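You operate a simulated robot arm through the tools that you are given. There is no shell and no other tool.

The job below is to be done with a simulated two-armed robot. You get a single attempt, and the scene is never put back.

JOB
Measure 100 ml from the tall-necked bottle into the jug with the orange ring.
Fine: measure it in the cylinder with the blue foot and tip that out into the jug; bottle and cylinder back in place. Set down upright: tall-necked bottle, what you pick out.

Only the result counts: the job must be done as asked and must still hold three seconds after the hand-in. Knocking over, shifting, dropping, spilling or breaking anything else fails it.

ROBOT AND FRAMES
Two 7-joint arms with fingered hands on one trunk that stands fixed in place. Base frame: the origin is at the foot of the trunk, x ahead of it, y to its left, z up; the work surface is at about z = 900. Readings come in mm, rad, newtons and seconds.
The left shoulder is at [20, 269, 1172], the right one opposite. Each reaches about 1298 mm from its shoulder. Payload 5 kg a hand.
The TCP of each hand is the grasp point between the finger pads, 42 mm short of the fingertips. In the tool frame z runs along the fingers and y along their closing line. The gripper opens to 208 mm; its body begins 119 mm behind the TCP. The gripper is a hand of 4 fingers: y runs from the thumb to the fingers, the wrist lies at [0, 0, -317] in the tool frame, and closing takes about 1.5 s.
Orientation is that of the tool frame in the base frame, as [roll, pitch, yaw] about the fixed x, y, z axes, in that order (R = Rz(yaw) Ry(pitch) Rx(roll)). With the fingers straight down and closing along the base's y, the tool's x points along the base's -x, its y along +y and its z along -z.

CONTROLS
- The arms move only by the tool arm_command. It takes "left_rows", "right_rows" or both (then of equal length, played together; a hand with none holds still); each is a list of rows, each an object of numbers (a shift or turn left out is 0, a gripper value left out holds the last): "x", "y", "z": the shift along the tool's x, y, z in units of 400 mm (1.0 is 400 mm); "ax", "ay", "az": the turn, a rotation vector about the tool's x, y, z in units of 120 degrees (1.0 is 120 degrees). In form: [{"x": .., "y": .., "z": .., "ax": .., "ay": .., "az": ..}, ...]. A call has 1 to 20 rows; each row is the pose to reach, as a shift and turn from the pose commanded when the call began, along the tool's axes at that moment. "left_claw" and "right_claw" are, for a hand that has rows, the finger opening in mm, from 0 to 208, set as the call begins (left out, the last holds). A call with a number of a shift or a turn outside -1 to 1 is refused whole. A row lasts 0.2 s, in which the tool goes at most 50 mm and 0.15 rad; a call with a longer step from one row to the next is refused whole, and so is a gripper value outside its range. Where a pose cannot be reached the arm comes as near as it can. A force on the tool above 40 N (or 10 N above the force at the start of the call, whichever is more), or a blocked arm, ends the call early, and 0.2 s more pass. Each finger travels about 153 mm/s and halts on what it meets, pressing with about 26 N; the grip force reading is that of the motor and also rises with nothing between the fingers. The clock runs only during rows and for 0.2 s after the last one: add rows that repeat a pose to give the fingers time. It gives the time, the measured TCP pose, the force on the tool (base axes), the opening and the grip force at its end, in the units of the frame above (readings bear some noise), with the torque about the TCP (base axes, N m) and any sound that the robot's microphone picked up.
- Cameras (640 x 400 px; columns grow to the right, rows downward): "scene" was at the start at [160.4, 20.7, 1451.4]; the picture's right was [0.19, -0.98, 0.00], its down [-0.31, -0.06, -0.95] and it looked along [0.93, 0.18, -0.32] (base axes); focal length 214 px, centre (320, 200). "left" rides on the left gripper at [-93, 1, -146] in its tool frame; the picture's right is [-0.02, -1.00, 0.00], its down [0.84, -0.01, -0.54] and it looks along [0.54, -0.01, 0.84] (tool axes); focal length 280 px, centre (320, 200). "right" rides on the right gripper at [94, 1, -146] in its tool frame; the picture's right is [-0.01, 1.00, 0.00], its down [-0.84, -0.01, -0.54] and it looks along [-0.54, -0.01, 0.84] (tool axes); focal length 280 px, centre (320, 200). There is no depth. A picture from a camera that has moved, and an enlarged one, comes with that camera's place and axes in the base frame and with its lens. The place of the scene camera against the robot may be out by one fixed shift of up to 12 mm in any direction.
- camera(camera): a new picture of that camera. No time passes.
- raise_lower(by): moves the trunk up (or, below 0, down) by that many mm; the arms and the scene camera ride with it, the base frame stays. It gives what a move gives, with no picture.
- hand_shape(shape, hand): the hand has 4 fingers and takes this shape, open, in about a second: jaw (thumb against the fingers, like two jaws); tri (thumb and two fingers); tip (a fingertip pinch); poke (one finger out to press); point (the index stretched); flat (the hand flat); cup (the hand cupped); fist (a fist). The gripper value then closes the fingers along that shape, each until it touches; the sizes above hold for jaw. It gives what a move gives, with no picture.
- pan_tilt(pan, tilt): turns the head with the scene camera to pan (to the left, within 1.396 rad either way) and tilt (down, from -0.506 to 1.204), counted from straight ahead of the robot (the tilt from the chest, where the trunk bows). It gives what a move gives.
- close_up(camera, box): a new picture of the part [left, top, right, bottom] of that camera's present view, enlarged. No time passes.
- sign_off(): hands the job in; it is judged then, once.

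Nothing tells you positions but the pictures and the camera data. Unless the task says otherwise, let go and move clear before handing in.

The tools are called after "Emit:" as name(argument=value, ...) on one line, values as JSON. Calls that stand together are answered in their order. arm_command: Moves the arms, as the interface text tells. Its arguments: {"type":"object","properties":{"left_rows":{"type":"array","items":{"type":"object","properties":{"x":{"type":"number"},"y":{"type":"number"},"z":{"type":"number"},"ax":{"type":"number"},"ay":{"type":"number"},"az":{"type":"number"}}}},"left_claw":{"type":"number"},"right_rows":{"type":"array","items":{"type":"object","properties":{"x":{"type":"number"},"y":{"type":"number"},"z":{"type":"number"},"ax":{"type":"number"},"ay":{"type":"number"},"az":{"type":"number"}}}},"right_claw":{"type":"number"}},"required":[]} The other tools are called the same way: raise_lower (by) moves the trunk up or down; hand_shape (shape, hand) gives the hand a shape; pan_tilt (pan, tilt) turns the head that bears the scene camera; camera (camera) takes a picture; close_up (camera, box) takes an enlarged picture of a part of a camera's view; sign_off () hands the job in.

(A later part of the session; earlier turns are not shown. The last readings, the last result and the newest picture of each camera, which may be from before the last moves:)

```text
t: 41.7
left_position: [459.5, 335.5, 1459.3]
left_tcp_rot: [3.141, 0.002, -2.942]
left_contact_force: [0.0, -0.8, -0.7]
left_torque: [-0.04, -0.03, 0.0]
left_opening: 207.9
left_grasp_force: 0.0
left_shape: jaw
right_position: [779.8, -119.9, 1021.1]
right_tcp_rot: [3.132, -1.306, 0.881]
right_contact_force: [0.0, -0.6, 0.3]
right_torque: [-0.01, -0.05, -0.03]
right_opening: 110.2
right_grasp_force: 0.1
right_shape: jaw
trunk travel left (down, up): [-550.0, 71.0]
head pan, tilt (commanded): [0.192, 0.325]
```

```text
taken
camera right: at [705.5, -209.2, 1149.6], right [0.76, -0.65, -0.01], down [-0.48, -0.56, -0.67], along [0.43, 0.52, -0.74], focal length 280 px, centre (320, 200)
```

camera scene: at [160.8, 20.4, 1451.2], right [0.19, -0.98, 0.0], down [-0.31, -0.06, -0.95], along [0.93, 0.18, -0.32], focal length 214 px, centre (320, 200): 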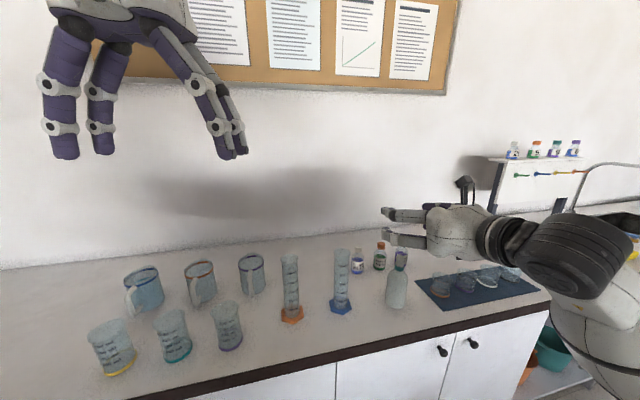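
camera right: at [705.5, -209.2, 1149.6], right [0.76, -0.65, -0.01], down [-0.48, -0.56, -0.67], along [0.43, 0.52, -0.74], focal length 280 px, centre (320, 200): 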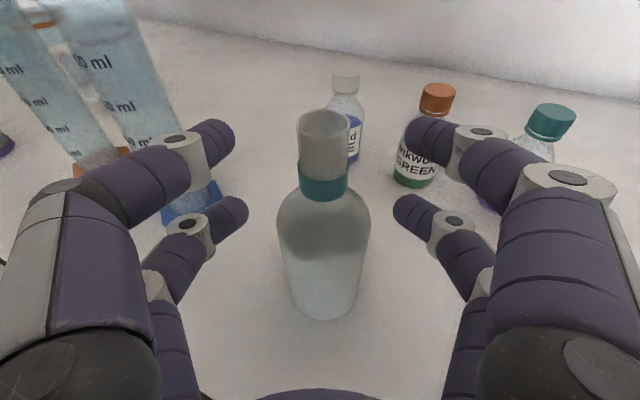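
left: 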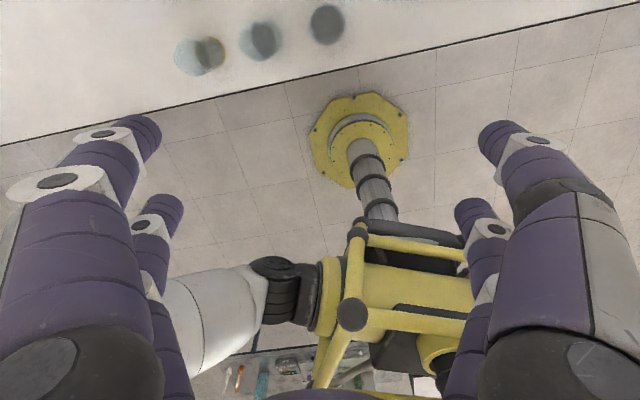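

The bottle sits centred between the fingers. I go down to grasp height.

Emit:
arm_command(right_rows=[{"x": -0.0467, "z": 0.0126}, {"x": -0.0933, "z": 0.0253}, {"x": -0.14, "z": 0.0379}, {"x": -0.14, "z": 0.0379}])

Emit:
camera(camera="right")

Emit:
camera(camera="scene")

```text
t: 42.7
left_position: [459.2, 335.5, 1459.2]
left_tcp_rot: [3.14, 0.002, -2.944]
left_contact_force: [0.6, -0.4, -0.5]
left_torque: [0.02, -0.02, 0.0]
left_opening: 208.1
left_grasp_force: 0.1
left_shape: jaw
right_position: [780.9, -118.9, 962.5]
right_tcp_rot: [3.132, -1.307, 0.882]
right_contact_force: [-0.9, -0.6, -0.3]
right_torque: [0.01, 0.02, -0.01]
right_opening: 110.3
right_grasp_force: 0.0
right_shape: jaw
trunk travel left (down, up): [-550.0, 71.0]
head pan, tilt (commanded): [0.192, 0.325]
```

```text
taken
camera right: at [706.3, -208.7, 1091.3], right [0.76, -0.65, -0.01], down [-0.48, -0.56, -0.67], along [0.43, 0.52, -0.74], focal length 280 px, centre (320, 200)
```

right: 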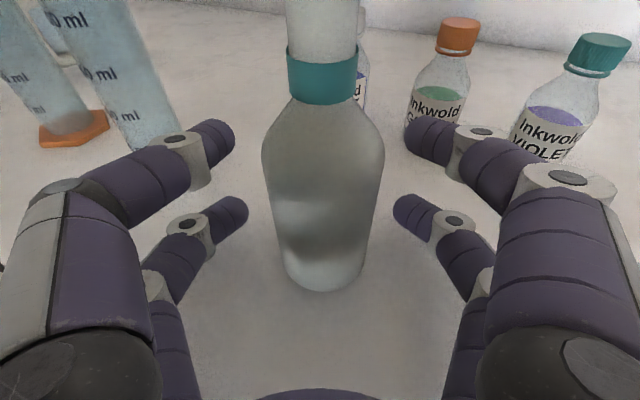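

```text
taken
camera scene: at [160.2, 20.9, 1451.5], right [0.19, -0.98, 0.0], down [-0.31, -0.06, -0.95], along [0.93, 0.18, -0.32], focal length 214 px, centre (320, 200)
```

scene: 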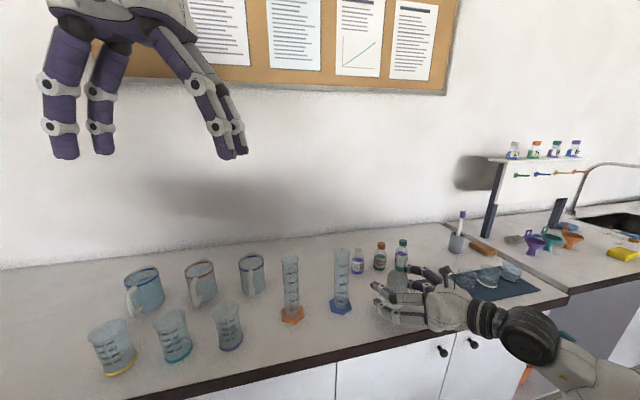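

The bottle is right at the grasp point. I close the fingers and give them time.

Emit:
arm_command(right_rows=[{"x": 0}, {"x": 0}, {"x": 0}, {"x": 0}, {"x": 0}, {"x": 0}, {"x": 0}, {"x": 0}], right_claw=20)

Emit:
camera(camera="right")

Emit:
camera(camera="scene")

```text
t: 44.5
left_position: [459.0, 335.9, 1458.5]
left_tcp_rot: [3.14, 0.003, -2.945]
left_contact_force: [-0.2, -0.1, 0.3]
left_torque: [0.0, 0.01, -0.01]
left_opening: 208.1
left_grasp_force: 0.0
left_shape: jaw
right_position: [780.6, -119.6, 962.9]
right_tcp_rot: [3.133, -1.306, 0.88]
right_contact_force: [-0.4, -0.3, -0.1]
right_torque: [0.0, 0.01, 0.03]
right_opening: 5.8
right_grasp_force: 25.8
right_shape: jaw
trunk travel left (down, up): [-550.0, 71.0]
head pan, tilt (commanded): [0.192, 0.325]
```

```text
taken
camera right: at [706.5, -208.9, 1091.3], right [0.76, -0.65, -0.01], down [-0.48, -0.56, -0.67], along [0.43, 0.52, -0.74], focal length 280 px, centre (320, 200)
```

right: 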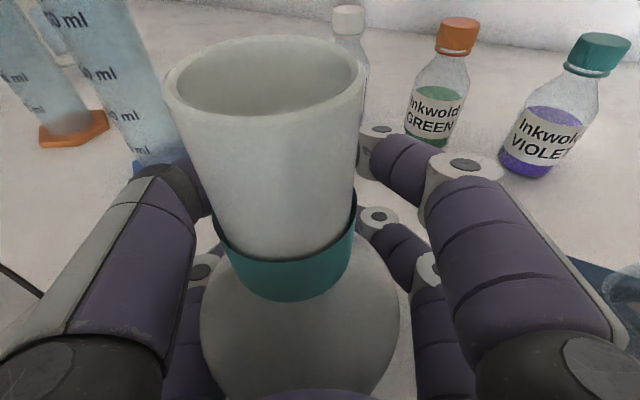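

```text
taken
camera scene: at [160.4, 20.8, 1451.4], right [0.19, -0.98, 0.0], down [-0.31, -0.06, -0.95], along [0.93, 0.18, -0.32], focal length 214 px, centre (320, 200)
```

scene: 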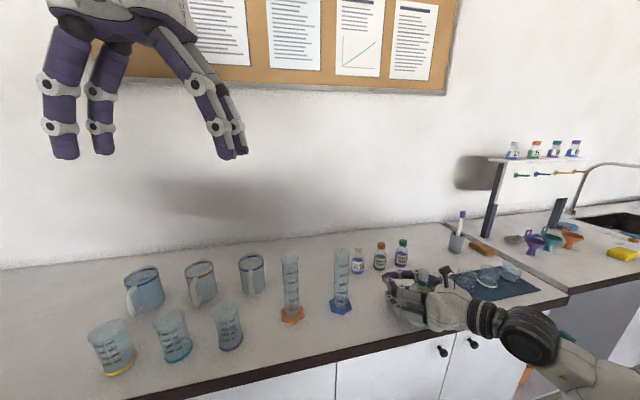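

The fingers wrapped round the bottle and drew it against the palm: a power grasp, with the bottle now roughly parallel to the palm. I lift it a little and check that it is held firmly.

Emit:
arm_command(right_rows=[{"x": 0.0241, "z": -0.0065}, {"x": 0.0483, "z": -0.013}, {"x": 0.0724, "z": -0.0196}, {"x": 0.0965, "z": -0.0261}, {"x": 0.1207, "z": -0.0326}, {"x": 0.1448, "z": -0.0391}, {"x": 0.1448, "z": -0.0391}])

Emit:
camera(camera="right")

Emit:
close_up(camera="scene", box=[320, 220, 520, 360])

```text
t: 46.1
left_position: [460.1, 336.3, 1459.2]
left_tcp_rot: [3.142, 0.0, -2.945]
left_contact_force: [-0.2, 0.0, 0.5]
left_torque: [-0.02, 0.03, -0.04]
left_opening: 208.2
left_grasp_force: 0.1
left_shape: jaw
right_position: [780.8, -120.4, 1021.7]
right_tcp_rot: [3.132, -1.306, 0.879]
right_contact_force: [-0.7, 0.6, -0.7]
right_torque: [-0.02, 0.03, 0.02]
right_opening: 5.6
right_grasp_force: 26.1
right_shape: jaw
trunk travel left (down, up): [-550.0, 71.0]
head pan, tilt (commanded): [0.192, 0.325]
```

```text
taken
camera right: at [706.0, -209.1, 1151.2], right [0.76, -0.65, -0.01], down [-0.48, -0.56, -0.67], along [0.43, 0.52, -0.74], focal length 280 px, centre (320, 200)
```

right: 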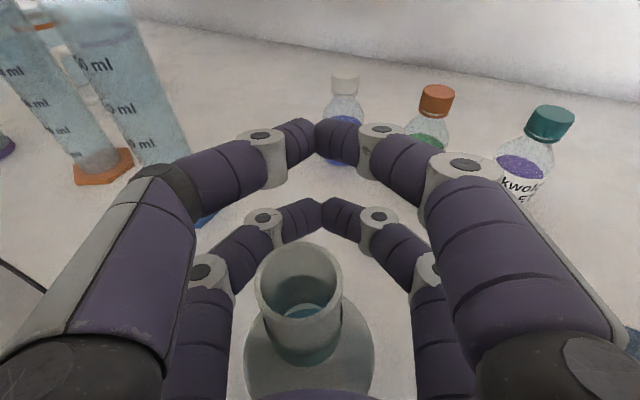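

```text
2.86 times, centred on (420, 290) of scene
camera zoom: at [160.5, 20.7, 1451.4], right [0.19, -0.98, 0.0], down [-0.31, -0.06, -0.95], along [0.93, 0.18, -0.32], focal length 613 px, centre (34, -57)
```

zoom: 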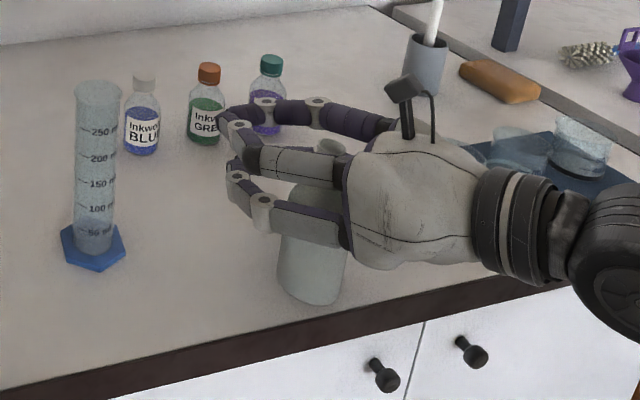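

The bottle stayed standing on the bench (at about (723, -179)); the jaw only caged it loosely. I open the hand, lift clear, and look at what other hand shapes offer.

Emit:
arm_command(right_rows=[{"x": 0}, {"x": 0}, {"x": 0}, {"x": 0}, {"x": 0}], right_claw=130)

Emit:
camera(camera="right")

```text
t: 47.3
left_position: [461.4, 335.9, 1458.4]
left_tcp_rot: [3.14, 0.003, -2.945]
left_contact_force: [-0.6, -0.6, -0.5]
left_torque: [0.01, -0.03, 0.02]
left_opening: 208.0
left_grasp_force: 0.0
left_shape: jaw
right_position: [780.5, -119.2, 1022.7]
right_tcp_rot: [3.133, -1.307, 0.881]
right_contact_force: [-0.2, 0.3, 0.5]
right_torque: [-0.01, -0.01, 0.04]
right_opening: 129.6
right_grasp_force: 0.1
right_shape: jaw
trunk travel left (down, up): [-550.0, 71.0]
head pan, tilt (commanded): [0.192, 0.325]
```

```text
taken
camera right: at [705.9, -209.1, 1151.1], right [0.76, -0.65, -0.01], down [-0.48, -0.56, -0.67], along [0.43, 0.52, -0.74], focal length 280 px, centre (320, 200)
```

right: 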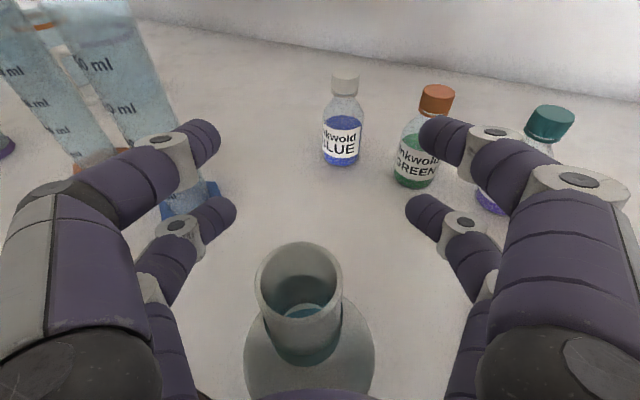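

Looking into the mouth I see liquid near the neck, so the bottle is quite full. I back off slightly and lift clear.

Emit:
arm_command(right_rows=[{"x": 0.0176, "z": -0.0307}, {"x": 0.0948, "z": -0.0516}, {"x": 0.1721, "z": -0.0724}, {"x": 0.2493, "z": -0.0933}, {"x": 0.3266, "z": -0.1141}, {"x": 0.4038, "z": -0.135}, {"x": 0.4038, "z": -0.135}])

Emit:
camera(camera="right")

```text
t: 48.9
left_position: [459.8, 336.1, 1458.6]
left_tcp_rot: [3.137, 0.001, -2.944]
left_contact_force: [1.0, -0.2, 0.1]
left_torque: [0.08, 0.02, -0.01]
left_opening: 207.9
left_grasp_force: 0.0
left_shape: jaw
right_position: [773.0, -127.0, 1192.4]
right_tcp_rot: [3.136, -1.307, 0.877]
right_contact_force: [0.5, -0.5, 0.9]
right_torque: [0.0, 0.0, 0.04]
right_opening: 129.4
right_grasp_force: 0.1
right_shape: jaw
trunk travel left (down, up): [-550.0, 71.0]
head pan, tilt (commanded): [0.192, 0.325]
```

```text
taken
camera right: at [699.1, -216.6, 1321.1], right [0.76, -0.65, -0.01], down [-0.48, -0.56, -0.67], along [0.43, 0.52, -0.74], focal length 280 px, centre (320, 200)
```

right: 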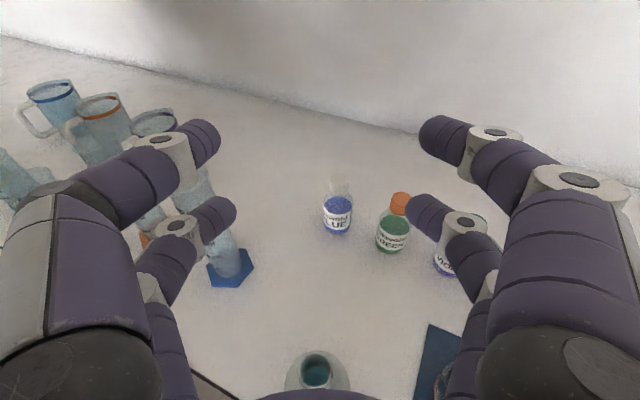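

Clear of the bottle. I try the cup shape and view it, open and partly closed.

Emit:
hand_shape(shape="cup", hand="right")

Emit:
camera(camera="right")

Emit:
close_up(camera="scene", box=[340, 160, 540, 300])

```text
t: 49.8
left_position: [460.2, 336.9, 1459.5]
left_tcp_rot: [3.138, 0.003, -2.945]
left_contact_force: [-0.3, -0.2, -0.1]
left_torque: [0.01, 0.0, -0.02]
left_opening: 208.1
left_grasp_force: 0.0
left_shape: jaw
right_position: [773.7, -126.9, 1193.0]
right_tcp_rot: [3.133, -1.308, 0.879]
right_contact_force: [0.4, -0.2, 0.2]
right_torque: [0.01, 0.01, 0.01]
right_opening: 59.9
right_grasp_force: 0.0
right_shape: cup
trunk travel left (down, up): [-550.0, 71.0]
head pan, tilt (commanded): [0.192, 0.325]
```

```text
taken
camera right: at [698.7, -216.2, 1321.3], right [0.76, -0.65, -0.01], down [-0.48, -0.56, -0.67], along [0.43, 0.52, -0.74], focal length 280 px, centre (320, 200)
```

right: 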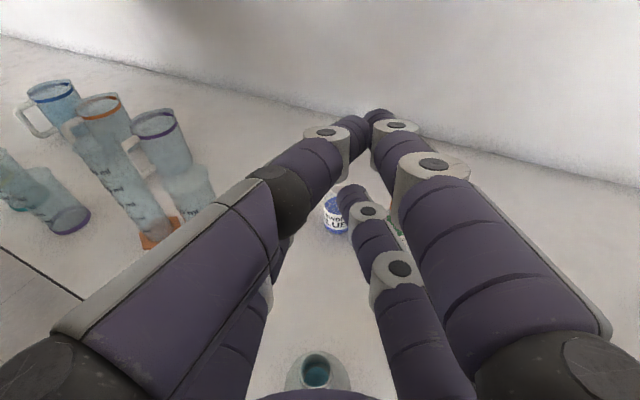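

```text
2.86 times, centred on (440, 230) of scene
camera zoom: at [160.3, 20.8, 1451.4], right [0.19, -0.98, 0.0], down [-0.31, -0.06, -0.95], along [0.93, 0.18, -0.32], focal length 613 px, centre (-23, 114)
```

zoom: 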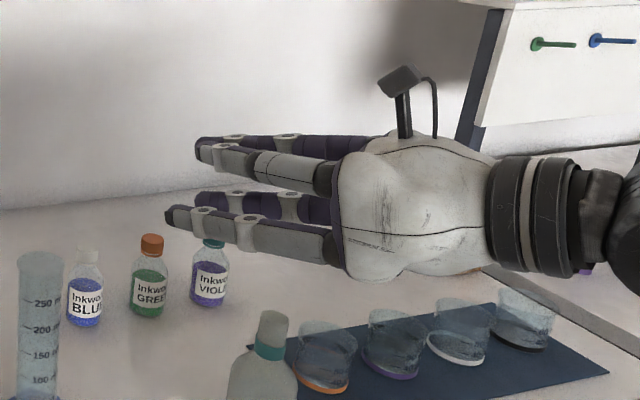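

I close the cup shape in clear air to see how it wraps.

Emit:
arm_command(right_rows=[{"x": 0}, {"x": 0}, {"x": 0}, {"x": 0}, {"x": 0}, {"x": 0}], right_claw=0)

Emit:
camera(camera="right")

Emit:
close_up(camera="scene", box=[340, 160, 540, 300])

```text
t: 51.2
left_position: [458.7, 335.4, 1458.5]
left_tcp_rot: [3.141, 0.002, -2.944]
left_contact_force: [-0.6, 0.6, -0.4]
left_torque: [0.01, 0.0, -0.05]
left_opening: 208.1
left_grasp_force: 0.1
left_shape: jaw
right_position: [772.2, -127.2, 1192.0]
right_tcp_rot: [3.132, -1.307, 0.879]
right_contact_force: [0.0, 0.3, -0.4]
right_torque: [-0.02, 0.0, 0.01]
right_opening: 52.8
right_grasp_force: 25.9
right_shape: cup
trunk travel left (down, up): [-550.0, 71.0]
head pan, tilt (commanded): [0.192, 0.325]
```

```text
taken
camera right: at [698.8, -216.2, 1321.3], right [0.76, -0.65, -0.01], down [-0.48, -0.56, -0.67], along [0.43, 0.52, -0.74], focal length 280 px, centre (320, 200)
```

right: 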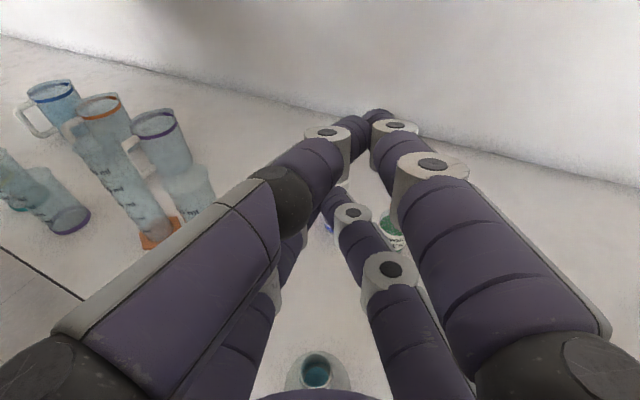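

```text
2.86 times, centred on (440, 230) of scene
camera zoom: at [160.4, 20.7, 1451.4], right [0.19, -0.98, 0.0], down [-0.31, -0.06, -0.95], along [0.93, 0.18, -0.32], focal length 613 px, centre (-23, 114)
```

zoom: 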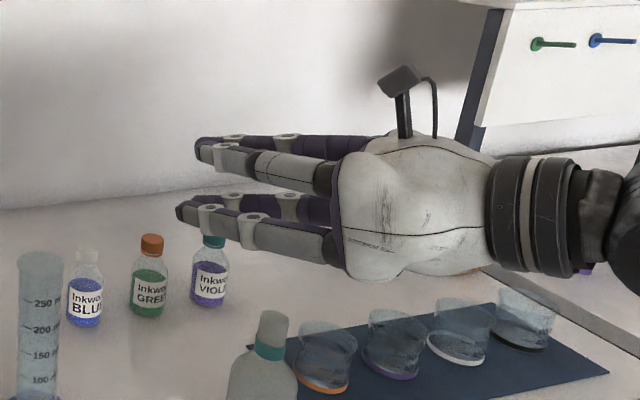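

Cup gives a narrower wedge. I look at the fist and tip shapes too.

Emit:
hand_shape(shape="fist", hand="right")

Emit:
camera(camera="right")

Emit:
close_up(camera="scene", box=[340, 160, 540, 300])

Emit:
hand_shape(shape="tip", hand="right")

Emit:
camera(camera="right")

Emit:
hand_shape(shape="tri", hand="right")

Emit:
camera(camera="right")

```text
t: 52.1
left_position: [459.2, 335.4, 1459.7]
left_tcp_rot: [3.141, 0.003, -2.944]
left_contact_force: [-0.3, -0.7, 0.3]
left_torque: [-0.03, -0.01, 0.01]
left_opening: 208.0
left_grasp_force: 0.0
left_shape: jaw
right_position: [773.9, -127.2, 1191.9]
right_tcp_rot: [3.132, -1.307, 0.881]
right_contact_force: [0.0, 0.3, 0.0]
right_torque: [0.01, -0.02, 0.03]
right_opening: 0.0
right_grasp_force: 0.0
right_shape: fist
trunk travel left (down, up): [-550.0, 71.0]
head pan, tilt (commanded): [0.192, 0.325]
```

```text
taken
camera right: at [698.7, -216.2, 1321.3], right [0.76, -0.65, -0.01], down [-0.48, -0.56, -0.67], along [0.43, 0.52, -0.74], focal length 280 px, centre (320, 200)
```

right: 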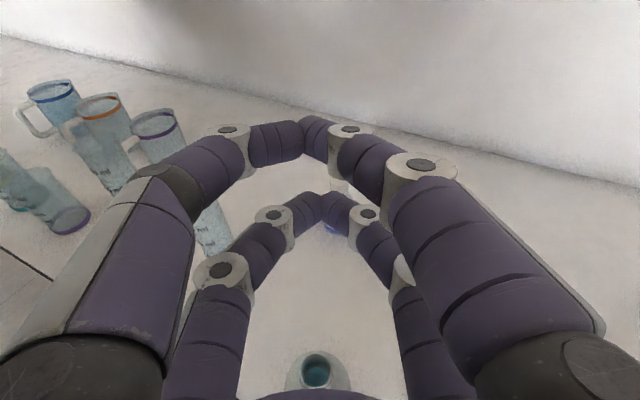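

```text
2.86 times, centred on (440, 230) of scene
camera zoom: at [160.4, 20.8, 1451.4], right [0.19, -0.98, 0.0], down [-0.31, -0.06, -0.95], along [0.93, 0.18, -0.32], focal length 613 px, centre (-23, 114)
```

zoom: 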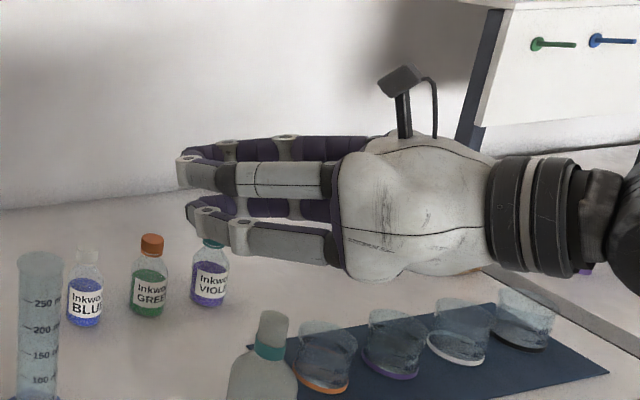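

```text
t: 53.0
left_position: [459.3, 336.5, 1459.3]
left_tcp_rot: [3.141, 0.001, -2.944]
left_contact_force: [0.5, 0.9, -0.2]
left_torque: [0.01, 0.02, 0.0]
left_opening: 208.0
left_grasp_force: 0.1
left_shape: jaw
right_position: [773.9, -127.5, 1191.7]
right_tcp_rot: [3.134, -1.306, 0.88]
right_contact_force: [-0.1, 0.2, -0.4]
right_torque: [-0.02, -0.01, 0.02]
right_opening: 207.8
right_grasp_force: 0.1
right_shape: tip
trunk travel left (down, up): [-550.0, 71.0]
head pan, tilt (commanded): [0.192, 0.325]
```

```text
taken
camera right: at [698.7, -216.1, 1321.3], right [0.76, -0.65, -0.01], down [-0.48, -0.56, -0.67], along [0.43, 0.52, -0.74], focal length 280 px, centre (320, 200)
```

right: 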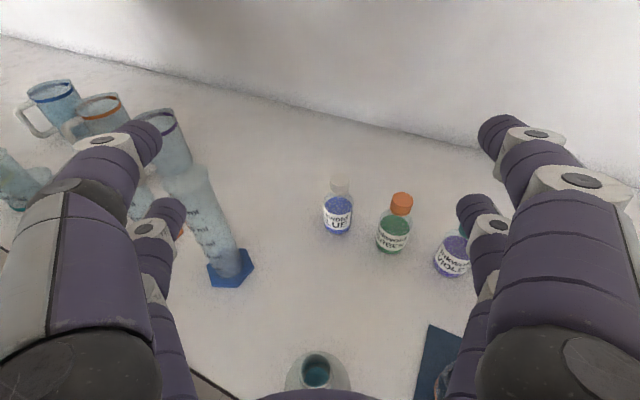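

```text
t: 53.9
left_position: [459.6, 336.5, 1458.9]
left_tcp_rot: [3.14, 0.001, -2.945]
left_contact_force: [0.2, -0.4, 0.0]
left_torque: [-0.01, 0.03, -0.01]
left_opening: 208.0
left_grasp_force: 0.1
left_shape: jaw
right_position: [773.5, -126.4, 1193.1]
right_tcp_rot: [3.133, -1.309, 0.88]
right_contact_force: [-0.8, 0.6, -0.4]
right_torque: [0.02, 0.02, -0.01]
right_opening: 208.0
right_grasp_force: 0.0
right_shape: tri
trunk travel left (down, up): [-550.0, 71.0]
head pan, tilt (commanded): [0.192, 0.325]
```

```text
taken
camera right: at [698.8, -216.2, 1321.3], right [0.76, -0.65, -0.01], down [-0.48, -0.56, -0.67], along [0.43, 0.52, -0.74], focal length 280 px, centre (320, 200)
```

right: 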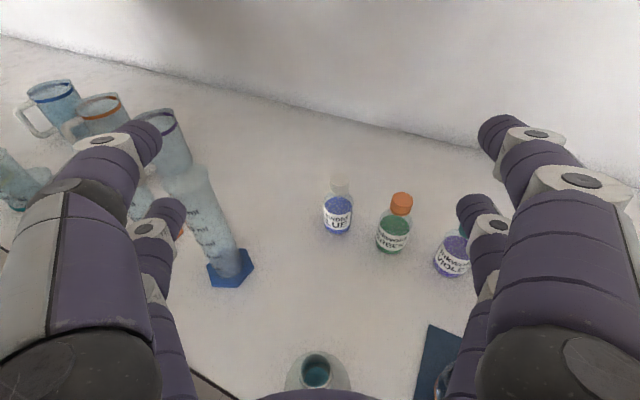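

The jaw's fingers converge, so a bottle held at mid-pad gets squeezed inward; held at the very fingertips the squeeze is square. I go back to the jaw shape, and position so that the bottle axis (now (723, -179)) is about 28 mm beyond the grasp point, with a flatter hand.

Emit:
hand_shape(shape="jaw", hand="right")

Emit:
arm_command(right_rows=[{"x": -0.0415, "y": -0.0033, "z": -0.0533, "ay": 0.0104}, {"x": -0.0831, "y": -0.0066, "z": -0.1066, "ay": 0.0208}, {"x": -0.1246, "y": -0.0099, "z": -0.1599, "ay": 0.0313}, {"x": -0.1662, "y": -0.0132, "z": -0.2132, "ay": 0.0417}, {"x": -0.1662, "y": -0.0132, "z": -0.2132, "ay": 0.0417}], right_claw=140)

Emit:
camera(camera="right")

```text
t: 54.8
left_position: [459.0, 335.9, 1458.7]
left_tcp_rot: [3.14, 0.004, -2.943]
left_contact_force: [0.3, 0.8, -0.4]
left_torque: [-0.02, 0.04, 0.04]
left_opening: 207.9
left_grasp_force: 0.0
left_shape: jaw
right_position: [772.5, -127.1, 1193.8]
right_tcp_rot: [3.134, -1.306, 0.88]
right_contact_force: [0.0, 0.2, 0.4]
right_torque: [-0.01, 0.01, -0.01]
right_opening: 207.9
right_grasp_force: 0.0
right_shape: jaw
trunk travel left (down, up): [-550.0, 71.0]
head pan, tilt (commanded): [0.192, 0.325]
```

```text
t: 56.0
left_position: [459.8, 335.8, 1457.4]
left_tcp_rot: [3.14, 0.003, -2.943]
left_contact_force: [0.5, 0.7, 0.2]
left_torque: [-0.01, 0.03, -0.02]
left_opening: 207.8
left_grasp_force: 0.0
left_shape: jaw
right_position: [704.1, -199.4, 1151.1]
right_tcp_rot: [3.128, -1.395, 0.884]
right_contact_force: [-0.2, 0.4, 0.1]
right_torque: [-0.01, 0.0, -0.03]
right_opening: 140.6
right_grasp_force: 0.2
right_shape: jaw
trunk travel left (down, up): [-550.0, 71.0]
head pan, tilt (commanded): [0.192, 0.325]
```

```text
taken
camera right: at [623.3, -296.7, 1268.0], right [0.76, -0.65, -0.01], down [-0.44, -0.51, -0.73], along [0.47, 0.57, -0.68], focal length 280 px, centre (320, 200)
```

right: 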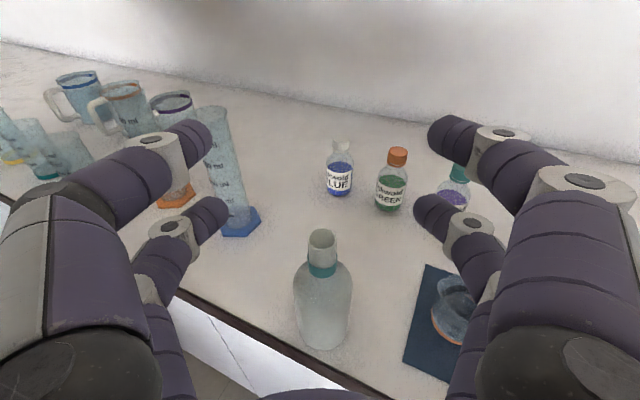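

The bottle stands at about (721, -180), centred and 26 mm beyond the grasp point. I descend in two stages.

Emit:
arm_command(right_rows=[{"x": -0.0682, "z": 0.0121}, {"x": -0.1363, "z": 0.0242}, {"x": -0.2045, "z": 0.0363}, {"x": -0.2727, "z": 0.0484}, {"x": -0.2727, "z": 0.0484}])

Emit:
camera(camera="right")

```text
t: 57.2
left_position: [459.3, 335.5, 1457.3]
left_tcp_rot: [-3.141, 0.001, -2.942]
left_contact_force: [-0.7, -0.8, -0.8]
left_torque: [-0.03, -0.03, 0.0]
left_opening: 208.2
left_grasp_force: 0.1
left_shape: jaw
right_position: [705.3, -200.4, 1038.1]
right_tcp_rot: [3.129, -1.395, 0.884]
right_contact_force: [-0.4, 0.7, 0.3]
right_torque: [-0.02, -0.01, -0.01]
right_opening: 140.4
right_grasp_force: 0.2
right_shape: jaw
trunk travel left (down, up): [-550.0, 71.0]
head pan, tilt (commanded): [0.192, 0.325]
```

```text
taken
camera right: at [623.8, -298.1, 1157.1], right [0.76, -0.65, -0.01], down [-0.44, -0.51, -0.73], along [0.47, 0.57, -0.68], focal length 280 px, centre (320, 200)
```

right: 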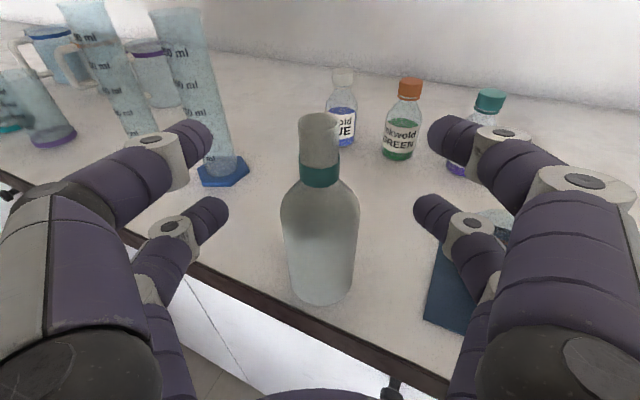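

Emit:
arm_command(right_rows=[{"x": -0.0437, "z": 0.0078}, {"x": -0.0874, "z": 0.0155}, {"x": -0.1311, "z": 0.0233}, {"x": -0.1748, "z": 0.031}, {"x": -0.1748, "z": 0.031}])

Emit:
camera(camera="right")

Emit:
close_up(camera="scene", box=[320, 220, 520, 360])

```text
t: 58.4
left_position: [460.4, 336.3, 1458.7]
left_tcp_rot: [3.139, 0.002, -2.942]
left_contact_force: [0.8, -0.3, -0.1]
left_torque: [-0.01, 0.03, 0.0]
left_opening: 207.6
left_grasp_force: 0.0
left_shape: jaw
right_position: [704.4, -200.5, 968.8]
right_tcp_rot: [3.127, -1.394, 0.886]
right_contact_force: [0.1, 0.1, -0.8]
right_torque: [-0.01, 0.01, 0.0]
right_opening: 140.6
right_grasp_force: 0.1
right_shape: jaw
trunk travel left (down, up): [-550.0, 71.0]
head pan, tilt (commanded): [0.192, 0.325]
```

```text
taken
camera right: at [624.4, -298.0, 1087.3], right [0.76, -0.65, -0.01], down [-0.44, -0.51, -0.73], along [0.47, 0.57, -0.68], focal length 280 px, centre (320, 200)
```

right: 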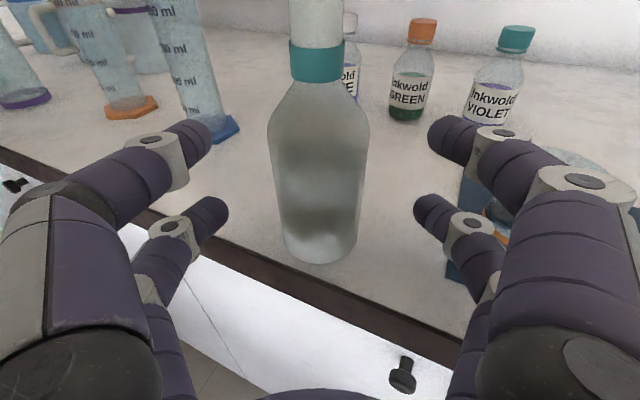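

```text
2.86 times, centred on (420, 290) of scene
camera zoom: at [160.3, 20.8, 1451.4], right [0.19, -0.98, 0.0], down [-0.31, -0.06, -0.95], along [0.93, 0.18, -0.32], focal length 613 px, centre (34, -57)
```

zoom: 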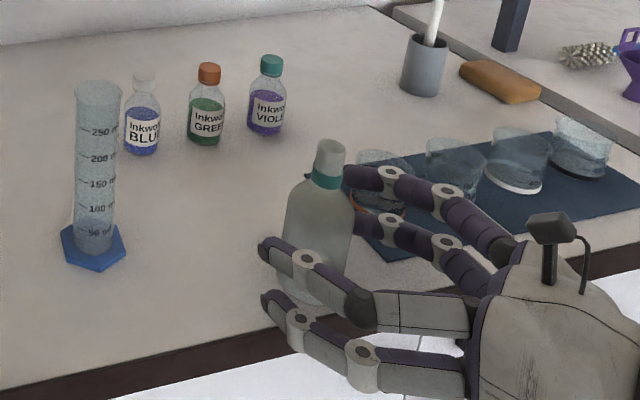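

The bottle is between the fingertips. I close in small steps to see where the fingers meet it.

Emit:
arm_command(right_rows=[{"x": 0}, {"x": 0}, {"x": 0}], right_claw=95)

Emit:
arm_command(right_rows=[{"x": 0}, {"x": 0}], right_claw=80)

Emit:
camera(camera="right")

```text
t: 59.2
left_position: [459.4, 336.0, 1458.7]
left_tcp_rot: [3.139, 0.003, -2.945]
left_contact_force: [0.7, -0.1, 0.3]
left_torque: [-0.02, -0.02, -0.01]
left_opening: 207.8
left_grasp_force: 0.0
left_shape: jaw
right_position: [705.3, -201.4, 968.4]
right_tcp_rot: [3.129, -1.394, 0.883]
right_contact_force: [-0.5, 1.2, 0.0]
right_torque: [0.01, -0.01, 0.02]
right_opening: 95.9
right_grasp_force: 0.1
right_shape: jaw
trunk travel left (down, up): [-550.0, 71.0]
head pan, tilt (commanded): [0.192, 0.325]
```

```text
t: 59.8
left_position: [459.9, 336.1, 1459.4]
left_tcp_rot: [3.141, 0.003, -2.944]
left_contact_force: [-0.5, -0.6, -0.3]
left_torque: [0.0, 0.01, 0.02]
left_opening: 208.0
left_grasp_force: 0.0
left_shape: jaw
right_position: [706.1, -202.0, 969.5]
right_tcp_rot: [3.13, -1.394, 0.884]
right_contact_force: [0.0, -0.7, -0.6]
right_torque: [0.01, 0.02, -0.01]
right_opening: 80.2
right_grasp_force: 0.0
right_shape: jaw
trunk travel left (down, up): [-550.0, 71.0]
head pan, tilt (commanded): [0.192, 0.325]
```

```text
taken
camera right: at [624.4, -298.1, 1087.2], right [0.76, -0.65, -0.01], down [-0.44, -0.51, -0.73], along [0.47, 0.57, -0.68], focal length 280 px, centre (320, 200)
```

right: 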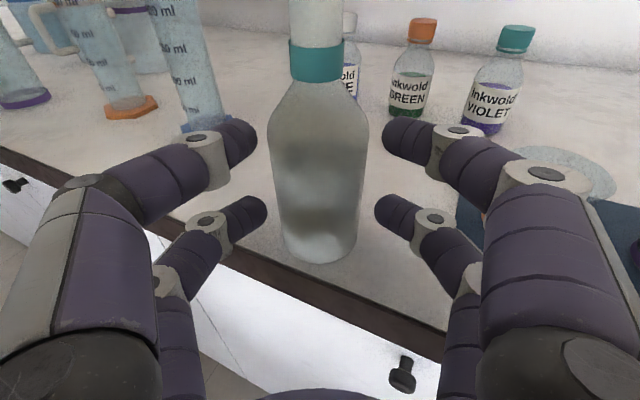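

Emit:
arm_command(right_rows=[{"x": 0}, {"x": 0}], right_claw=70)

Emit:
camera(camera="right")

```text
t: 60.4
left_position: [459.7, 336.2, 1457.6]
left_tcp_rot: [3.14, 0.001, -2.945]
left_contact_force: [-0.2, 0.4, 0.7]
left_torque: [0.03, -0.01, 0.03]
left_opening: 208.2
left_grasp_force: 0.0
left_shape: jaw
right_position: [704.1, -200.6, 969.3]
right_tcp_rot: [3.128, -1.395, 0.881]
right_contact_force: [-0.7, -0.2, -0.6]
right_torque: [-0.01, 0.0, -0.01]
right_opening: 70.4
right_grasp_force: 0.0
right_shape: jaw
trunk travel left (down, up): [-550.0, 71.0]
head pan, tilt (commanded): [0.192, 0.325]
```

```text
taken
camera right: at [624.4, -298.1, 1087.2], right [0.76, -0.65, -0.01], down [-0.44, -0.51, -0.73], along [0.47, 0.57, -0.68], focal length 280 px, centre (320, 200)
```

right: 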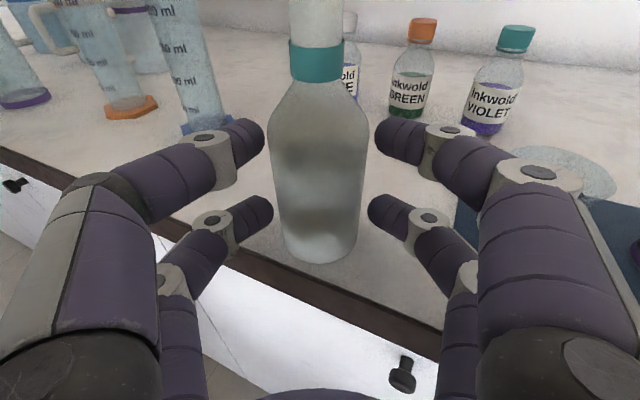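

Emit:
arm_command(right_rows=[{"x": 0}, {"x": 0}], right_claw=62)

Emit:
camera(camera="right")

```text
t: 61.0
left_position: [459.1, 336.6, 1459.8]
left_tcp_rot: [3.14, 0.002, -2.943]
left_contact_force: [-0.1, -0.2, -0.4]
left_torque: [-0.01, 0.0, 0.0]
left_opening: 207.8
left_grasp_force: 0.0
left_shape: jaw
right_position: [705.3, -201.2, 969.2]
right_tcp_rot: [3.129, -1.393, 0.882]
right_contact_force: [0.1, -0.3, -0.3]
right_torque: [-0.01, -0.01, 0.0]
right_opening: 62.4
right_grasp_force: 0.0
right_shape: jaw
trunk travel left (down, up): [-550.0, 71.0]
head pan, tilt (commanded): [0.192, 0.325]
```

```text
taken
camera right: at [624.4, -298.1, 1087.2], right [0.76, -0.65, -0.01], down [-0.44, -0.51, -0.73], along [0.47, 0.57, -0.68], focal length 280 px, centre (320, 200)
```

right: 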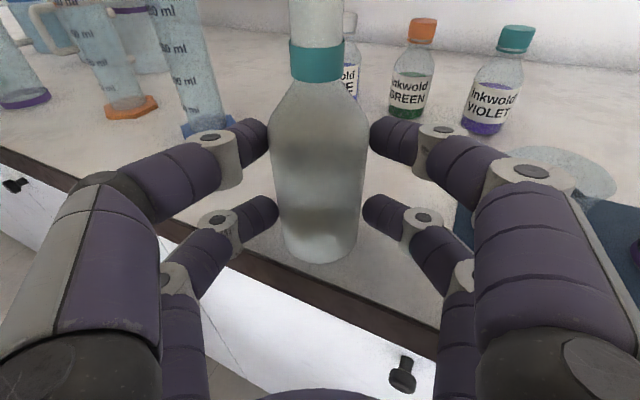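

Emit:
arm_command(right_rows=[{"x": 0}, {"x": 0}], right_claw=54)

Emit:
camera(camera="right")

```text
t: 61.6
left_position: [459.5, 336.3, 1458.0]
left_tcp_rot: [3.14, 0.002, -2.944]
left_contact_force: [-0.4, 0.0, -0.3]
left_torque: [0.01, 0.0, 0.0]
left_opening: 207.8
left_grasp_force: 0.1
left_shape: jaw
right_position: [706.5, -200.4, 968.4]
right_tcp_rot: [3.128, -1.396, 0.882]
right_contact_force: [0.4, -0.1, -0.9]
right_torque: [-0.01, -0.01, 0.03]
right_opening: 55.5
right_grasp_force: 26.1
right_shape: jaw
trunk travel left (down, up): [-550.0, 71.0]
head pan, tilt (commanded): [0.192, 0.325]
```

```text
taken
camera right: at [624.5, -298.0, 1087.2], right [0.76, -0.65, -0.01], down [-0.44, -0.51, -0.73], along [0.47, 0.57, -0.68], focal length 280 px, centre (320, 200)
```

right: 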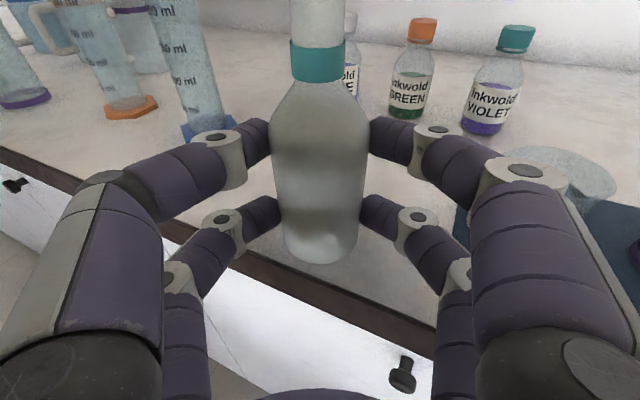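

The fingers have met the bottle (opening 55.5, force 26) and it has not moved. I keep the pressure on for a moment and check.

Emit:
arm_command(right_rows=[{"x": 0}, {"x": 0}, {"x": 0}, {"x": 0}], right_claw=40)

Emit:
camera(camera="right")

```text
t: 62.6
left_position: [458.6, 335.3, 1459.4]
left_tcp_rot: [3.14, 0.002, -2.942]
left_contact_force: [0.2, 1.2, -0.5]
left_torque: [0.02, 0.0, -0.01]
left_opening: 208.2
left_grasp_force: 0.1
left_shape: jaw
right_position: [705.4, -200.2, 968.2]
right_tcp_rot: [3.129, -1.395, 0.884]
right_contact_force: [-0.3, 0.7, 1.0]
right_torque: [0.0, 0.02, -0.01]
right_opening: 54.9
right_grasp_force: 26.3
right_shape: jaw
trunk travel left (down, up): [-550.0, 71.0]
head pan, tilt (commanded): [0.192, 0.325]
```

```text
taken
camera right: at [624.4, -298.1, 1087.2], right [0.76, -0.65, -0.01], down [-0.44, -0.51, -0.73], along [0.47, 0.57, -0.68], focal length 280 px, centre (320, 200)
```

right: 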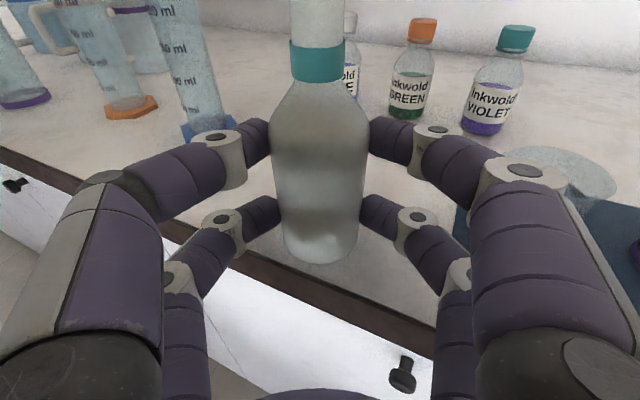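

The grip is stable. I lift 40 mm and check.

Emit:
arm_command(right_rows=[{"x": 0.0246, "z": -0.0044}, {"x": 0.0492, "z": -0.0087}, {"x": 0.0739, "z": -0.0131}, {"x": 0.0985, "z": -0.0175}, {"x": 0.0985, "z": -0.0175}])

Emit:
camera(camera="right")

Emit:
close_up(camera="scene", box=[320, 220, 520, 360])

```text
t: 63.8
left_position: [460.1, 335.9, 1457.5]
left_tcp_rot: [-3.142, 0.001, -2.945]
left_contact_force: [0.2, 0.4, 0.4]
left_torque: [-0.01, -0.04, -0.03]
left_opening: 207.8
left_grasp_force: 0.0
left_shape: jaw
right_position: [706.4, -201.4, 1010.1]
right_tcp_rot: [3.13, -1.396, 0.882]
right_contact_force: [-0.8, 0.2, -3.1]
right_torque: [-0.04, 0.06, -0.06]
right_opening: 55.2
right_grasp_force: 26.4
right_shape: jaw
trunk travel left (down, up): [-550.0, 71.0]
head pan, tilt (commanded): [0.192, 0.325]
```

```text
taken
camera right: at [624.4, -297.9, 1126.9], right [0.76, -0.65, -0.01], down [-0.44, -0.51, -0.73], along [0.47, 0.57, -0.68], focal length 280 px, centre (320, 200)
```

right: 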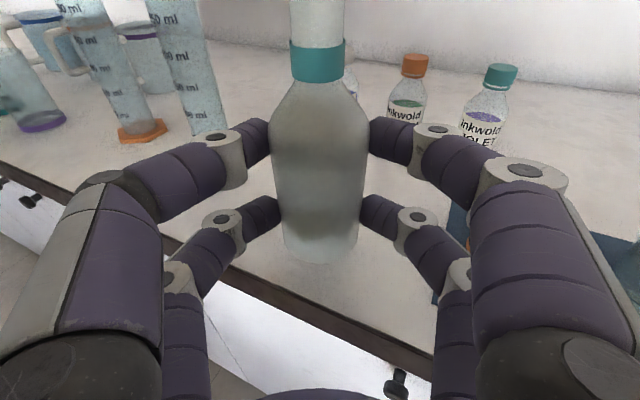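

```text
2.86 times, centred on (420, 290) of scene
camera zoom: at [160.6, 20.6, 1451.4], right [0.19, -0.98, 0.0], down [-0.31, -0.06, -0.95], along [0.93, 0.18, -0.32], focal length 613 px, centre (34, -57)
```

zoom: 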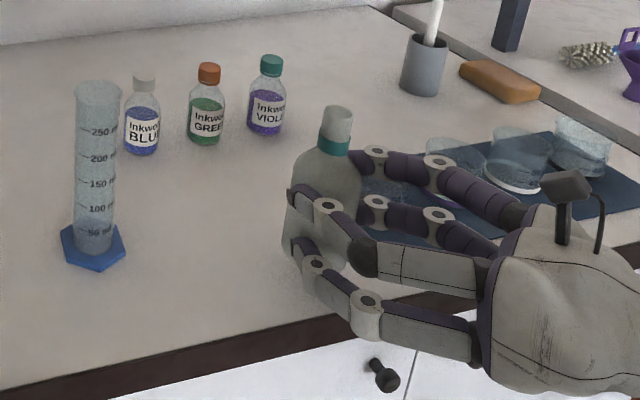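

The bottle is held and lifted: about 3.1 N, so roughly 0.3 kg in all. I raise it clear, keeping it upright.

Emit:
arm_command(right_rows=[{"x": 0.0492, "z": -0.0087}, {"x": 0.0985, "z": -0.0175}, {"x": 0.1477, "z": -0.0262}, {"x": 0.1969, "z": -0.035}, {"x": 0.2461, "z": -0.0437}, {"x": 0.2954, "z": -0.0525}, {"x": 0.3446, "z": -0.0612}, {"x": 0.3446, "z": -0.0612}])

```text
t: 65.6
left_position: [459.8, 335.4, 1458.1]
left_tcp_rot: [3.14, 0.002, -2.944]
left_contact_force: [0.4, -0.6, 0.9]
left_torque: [0.01, 0.03, 0.03]
left_opening: 208.1
left_grasp_force: 0.1
left_shape: jaw
right_position: [705.6, -199.8, 1148.2]
right_tcp_rot: [3.131, -1.394, 0.881]
right_contact_force: [-0.2, -0.2, -2.1]
right_torque: [-0.05, 0.04, 0.03]
right_opening: 55.2
right_grasp_force: 25.6
right_shape: jaw
trunk travel left (down, up): [-550.0, 71.0]
head pan, tilt (commanded): [0.192, 0.325]
```

Now I yaw back to 25 degrees and move toward the pour side, keeping clear of the cylinder.

Emit:
arm_command(right_rows=[{"x": 0.0122, "y": 0.0019, "z": 0.0448, "ax": -0.0342, "az": 0.0061}, {"x": 0.0243, "y": 0.0038, "z": 0.0897, "ax": -0.0684, "az": 0.0121}, {"x": 0.0365, "y": 0.0056, "z": 0.1345, "ax": -0.1026, "az": 0.0182}, {"x": 0.0487, "y": 0.0075, "z": 0.1793, "ax": -0.1367, "az": 0.0243}, {"x": 0.0608, "y": 0.0094, "z": 0.2242, "ax": -0.1709, "az": 0.0303}, {"x": 0.073, "y": 0.0113, "z": 0.269, "ax": -0.2051, "az": 0.0364}, {"x": 0.073, "y": 0.0113, "z": 0.269, "ax": -0.2051, "az": 0.0364}])

Emit:
camera(camera="right")

Emit:
camera(camera="scene")

```text
t: 67.2
left_position: [460.5, 335.2, 1459.0]
left_tcp_rot: [3.137, 0.003, -2.944]
left_contact_force: [-0.3, -1.1, 0.2]
left_torque: [0.07, 0.06, 0.01]
left_opening: 207.9
left_grasp_force: 0.1
left_shape: jaw
right_position: [780.7, -119.3, 1157.6]
right_tcp_rot: [3.132, -1.394, 0.443]
right_contact_force: [0.8, 0.7, -2.4]
right_torque: [-0.02, 0.06, 0.0]
right_opening: 55.1
right_grasp_force: 25.8
right_shape: jaw
trunk travel left (down, up): [-550.0, 71.0]
head pan, tilt (commanded): [0.192, 0.325]
```

```text
taken
camera right: at [665.4, -172.3, 1276.2], right [0.42, -0.91, -0.01], down [-0.62, -0.28, -0.74], along [0.66, 0.32, -0.68], focal length 280 px, centre (320, 200)
```

right: 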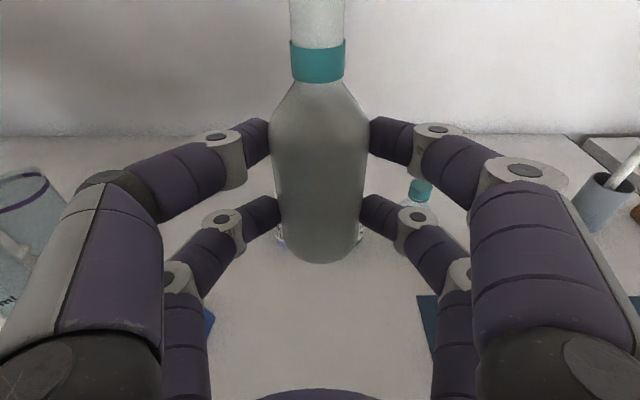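

```text
taken
camera scene: at [160.6, 20.3, 1451.4], right [0.19, -0.98, 0.0], down [-0.31, -0.06, -0.95], along [0.93, 0.18, -0.32], focal length 214 px, centre (320, 200)
```

scene: 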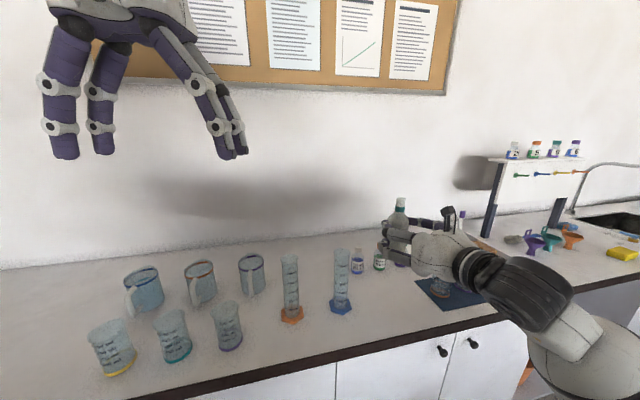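

The bottle is held well. Before pouring I bring the left hand's camera to view the cylinder mouth from the left side; first I yaw the left hand where it is.

Emit:
arm_command(left_rows=[{"az": 0.0649}, {"az": 0.1298}, {"az": 0.1948}, {"az": 0.2597}, {"az": 0.3246}, {"az": 0.3895}, {"az": 0.4545}, {"az": 0.5194}, {"az": 0.5843}, {"az": 0.6492}, {"az": 0.7142}, {"az": 0.7791}, {"az": 0.844}])

```text
t: 70.0
left_position: [459.7, 336.4, 1458.5]
left_tcp_rot: [3.14, -0.001, 1.571]
left_contact_force: [0.1, 0.9, -0.1]
left_torque: [-0.01, -0.01, -0.01]
left_opening: 208.3
left_grasp_force: 0.1
left_shape: jaw
right_position: [780.6, -117.1, 1157.9]
right_tcp_rot: [3.13, -1.396, 0.449]
right_contact_force: [0.5, 0.0, -2.1]
right_torque: [-0.03, 0.07, -0.01]
right_opening: 54.8
right_grasp_force: 26.0
right_shape: jaw
trunk travel left (down, up): [-550.0, 71.0]
head pan, tilt (commanded): [0.192, 0.325]
```

Emit:
arm_command(left_rows=[{"x": -0.017, "y": 0.0611, "z": 0.0509, "ay": -0.0682}, {"x": -0.0341, "y": 0.1223, "z": 0.1018, "ay": -0.1364}, {"x": -0.0511, "y": 0.1834, "z": 0.1527, "ay": -0.2045}, {"x": -0.0682, "y": 0.2445, "z": 0.2036, "ay": -0.2727}, {"x": -0.0852, "y": 0.3057, "z": 0.2545, "ay": -0.3409}, {"x": -0.1023, "y": 0.3668, "z": 0.3055, "ay": -0.4091}, {"x": -0.1193, "y": 0.428, "z": 0.3564, "ay": -0.4773}, {"x": -0.1364, "y": 0.4891, "z": 0.4073, "ay": -0.5455}, {"x": -0.1534, "y": 0.5502, "z": 0.4582, "ay": -0.6136}, {"x": -0.1705, "y": 0.6114, "z": 0.5091, "ay": -0.6818}, {"x": -0.1875, "y": 0.6725, "z": 0.56, "ay": -0.75}, {"x": -0.1875, "y": 0.6725, "z": 0.56, "ay": -0.75}])

Emit:
camera(camera="left")

Emit:
camera(camera="scene")

```text
t: 72.6
left_position: [722.7, 264.8, 1258.6]
left_tcp_rot: [2.13, 1.536, 0.581]
left_contact_force: [-0.2, -0.1, 0.8]
left_torque: [-0.01, -0.02, -0.01]
left_opening: 207.9
left_grasp_force: 0.0
left_shape: jaw
right_position: [776.7, -124.2, 1163.9]
right_tcp_rot: [-3.132, -1.401, 0.425]
right_contact_force: [-0.8, 0.0, -2.4]
right_torque: [0.01, 0.06, -0.01]
right_opening: 55.0
right_grasp_force: 26.1
right_shape: jaw
trunk travel left (down, up): [-550.0, 71.0]
head pan, tilt (commanded): [0.192, 0.325]
```

```text
taken
camera left: at [718.7, 410.1, 1355.5], right [-1.0, -0.02, -0.01], down [0.0, 0.55, -0.83], along [0.02, -0.83, -0.55], focal length 280 px, centre (320, 200)
```

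left: 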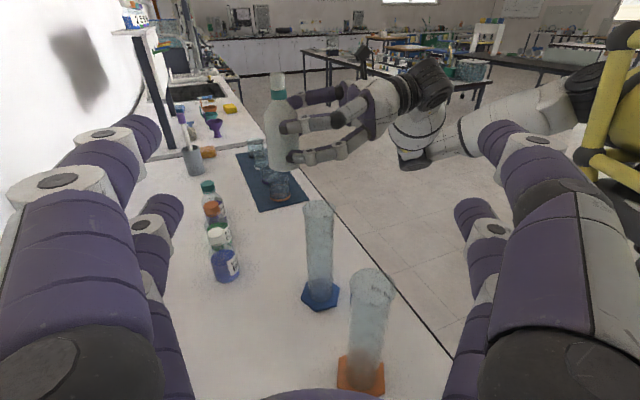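

```text
taken
camera scene: at [155.0, 12.4, 1455.8], right [0.19, -0.98, -0.01], down [-0.31, -0.06, -0.95], along [0.93, 0.18, -0.31], focal length 214 px, centre (320, 200)
```

scene: 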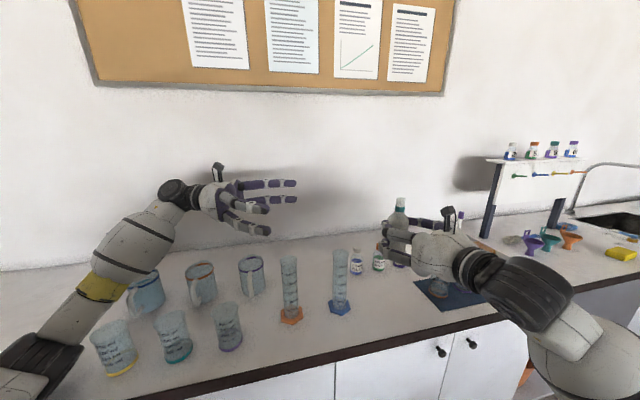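

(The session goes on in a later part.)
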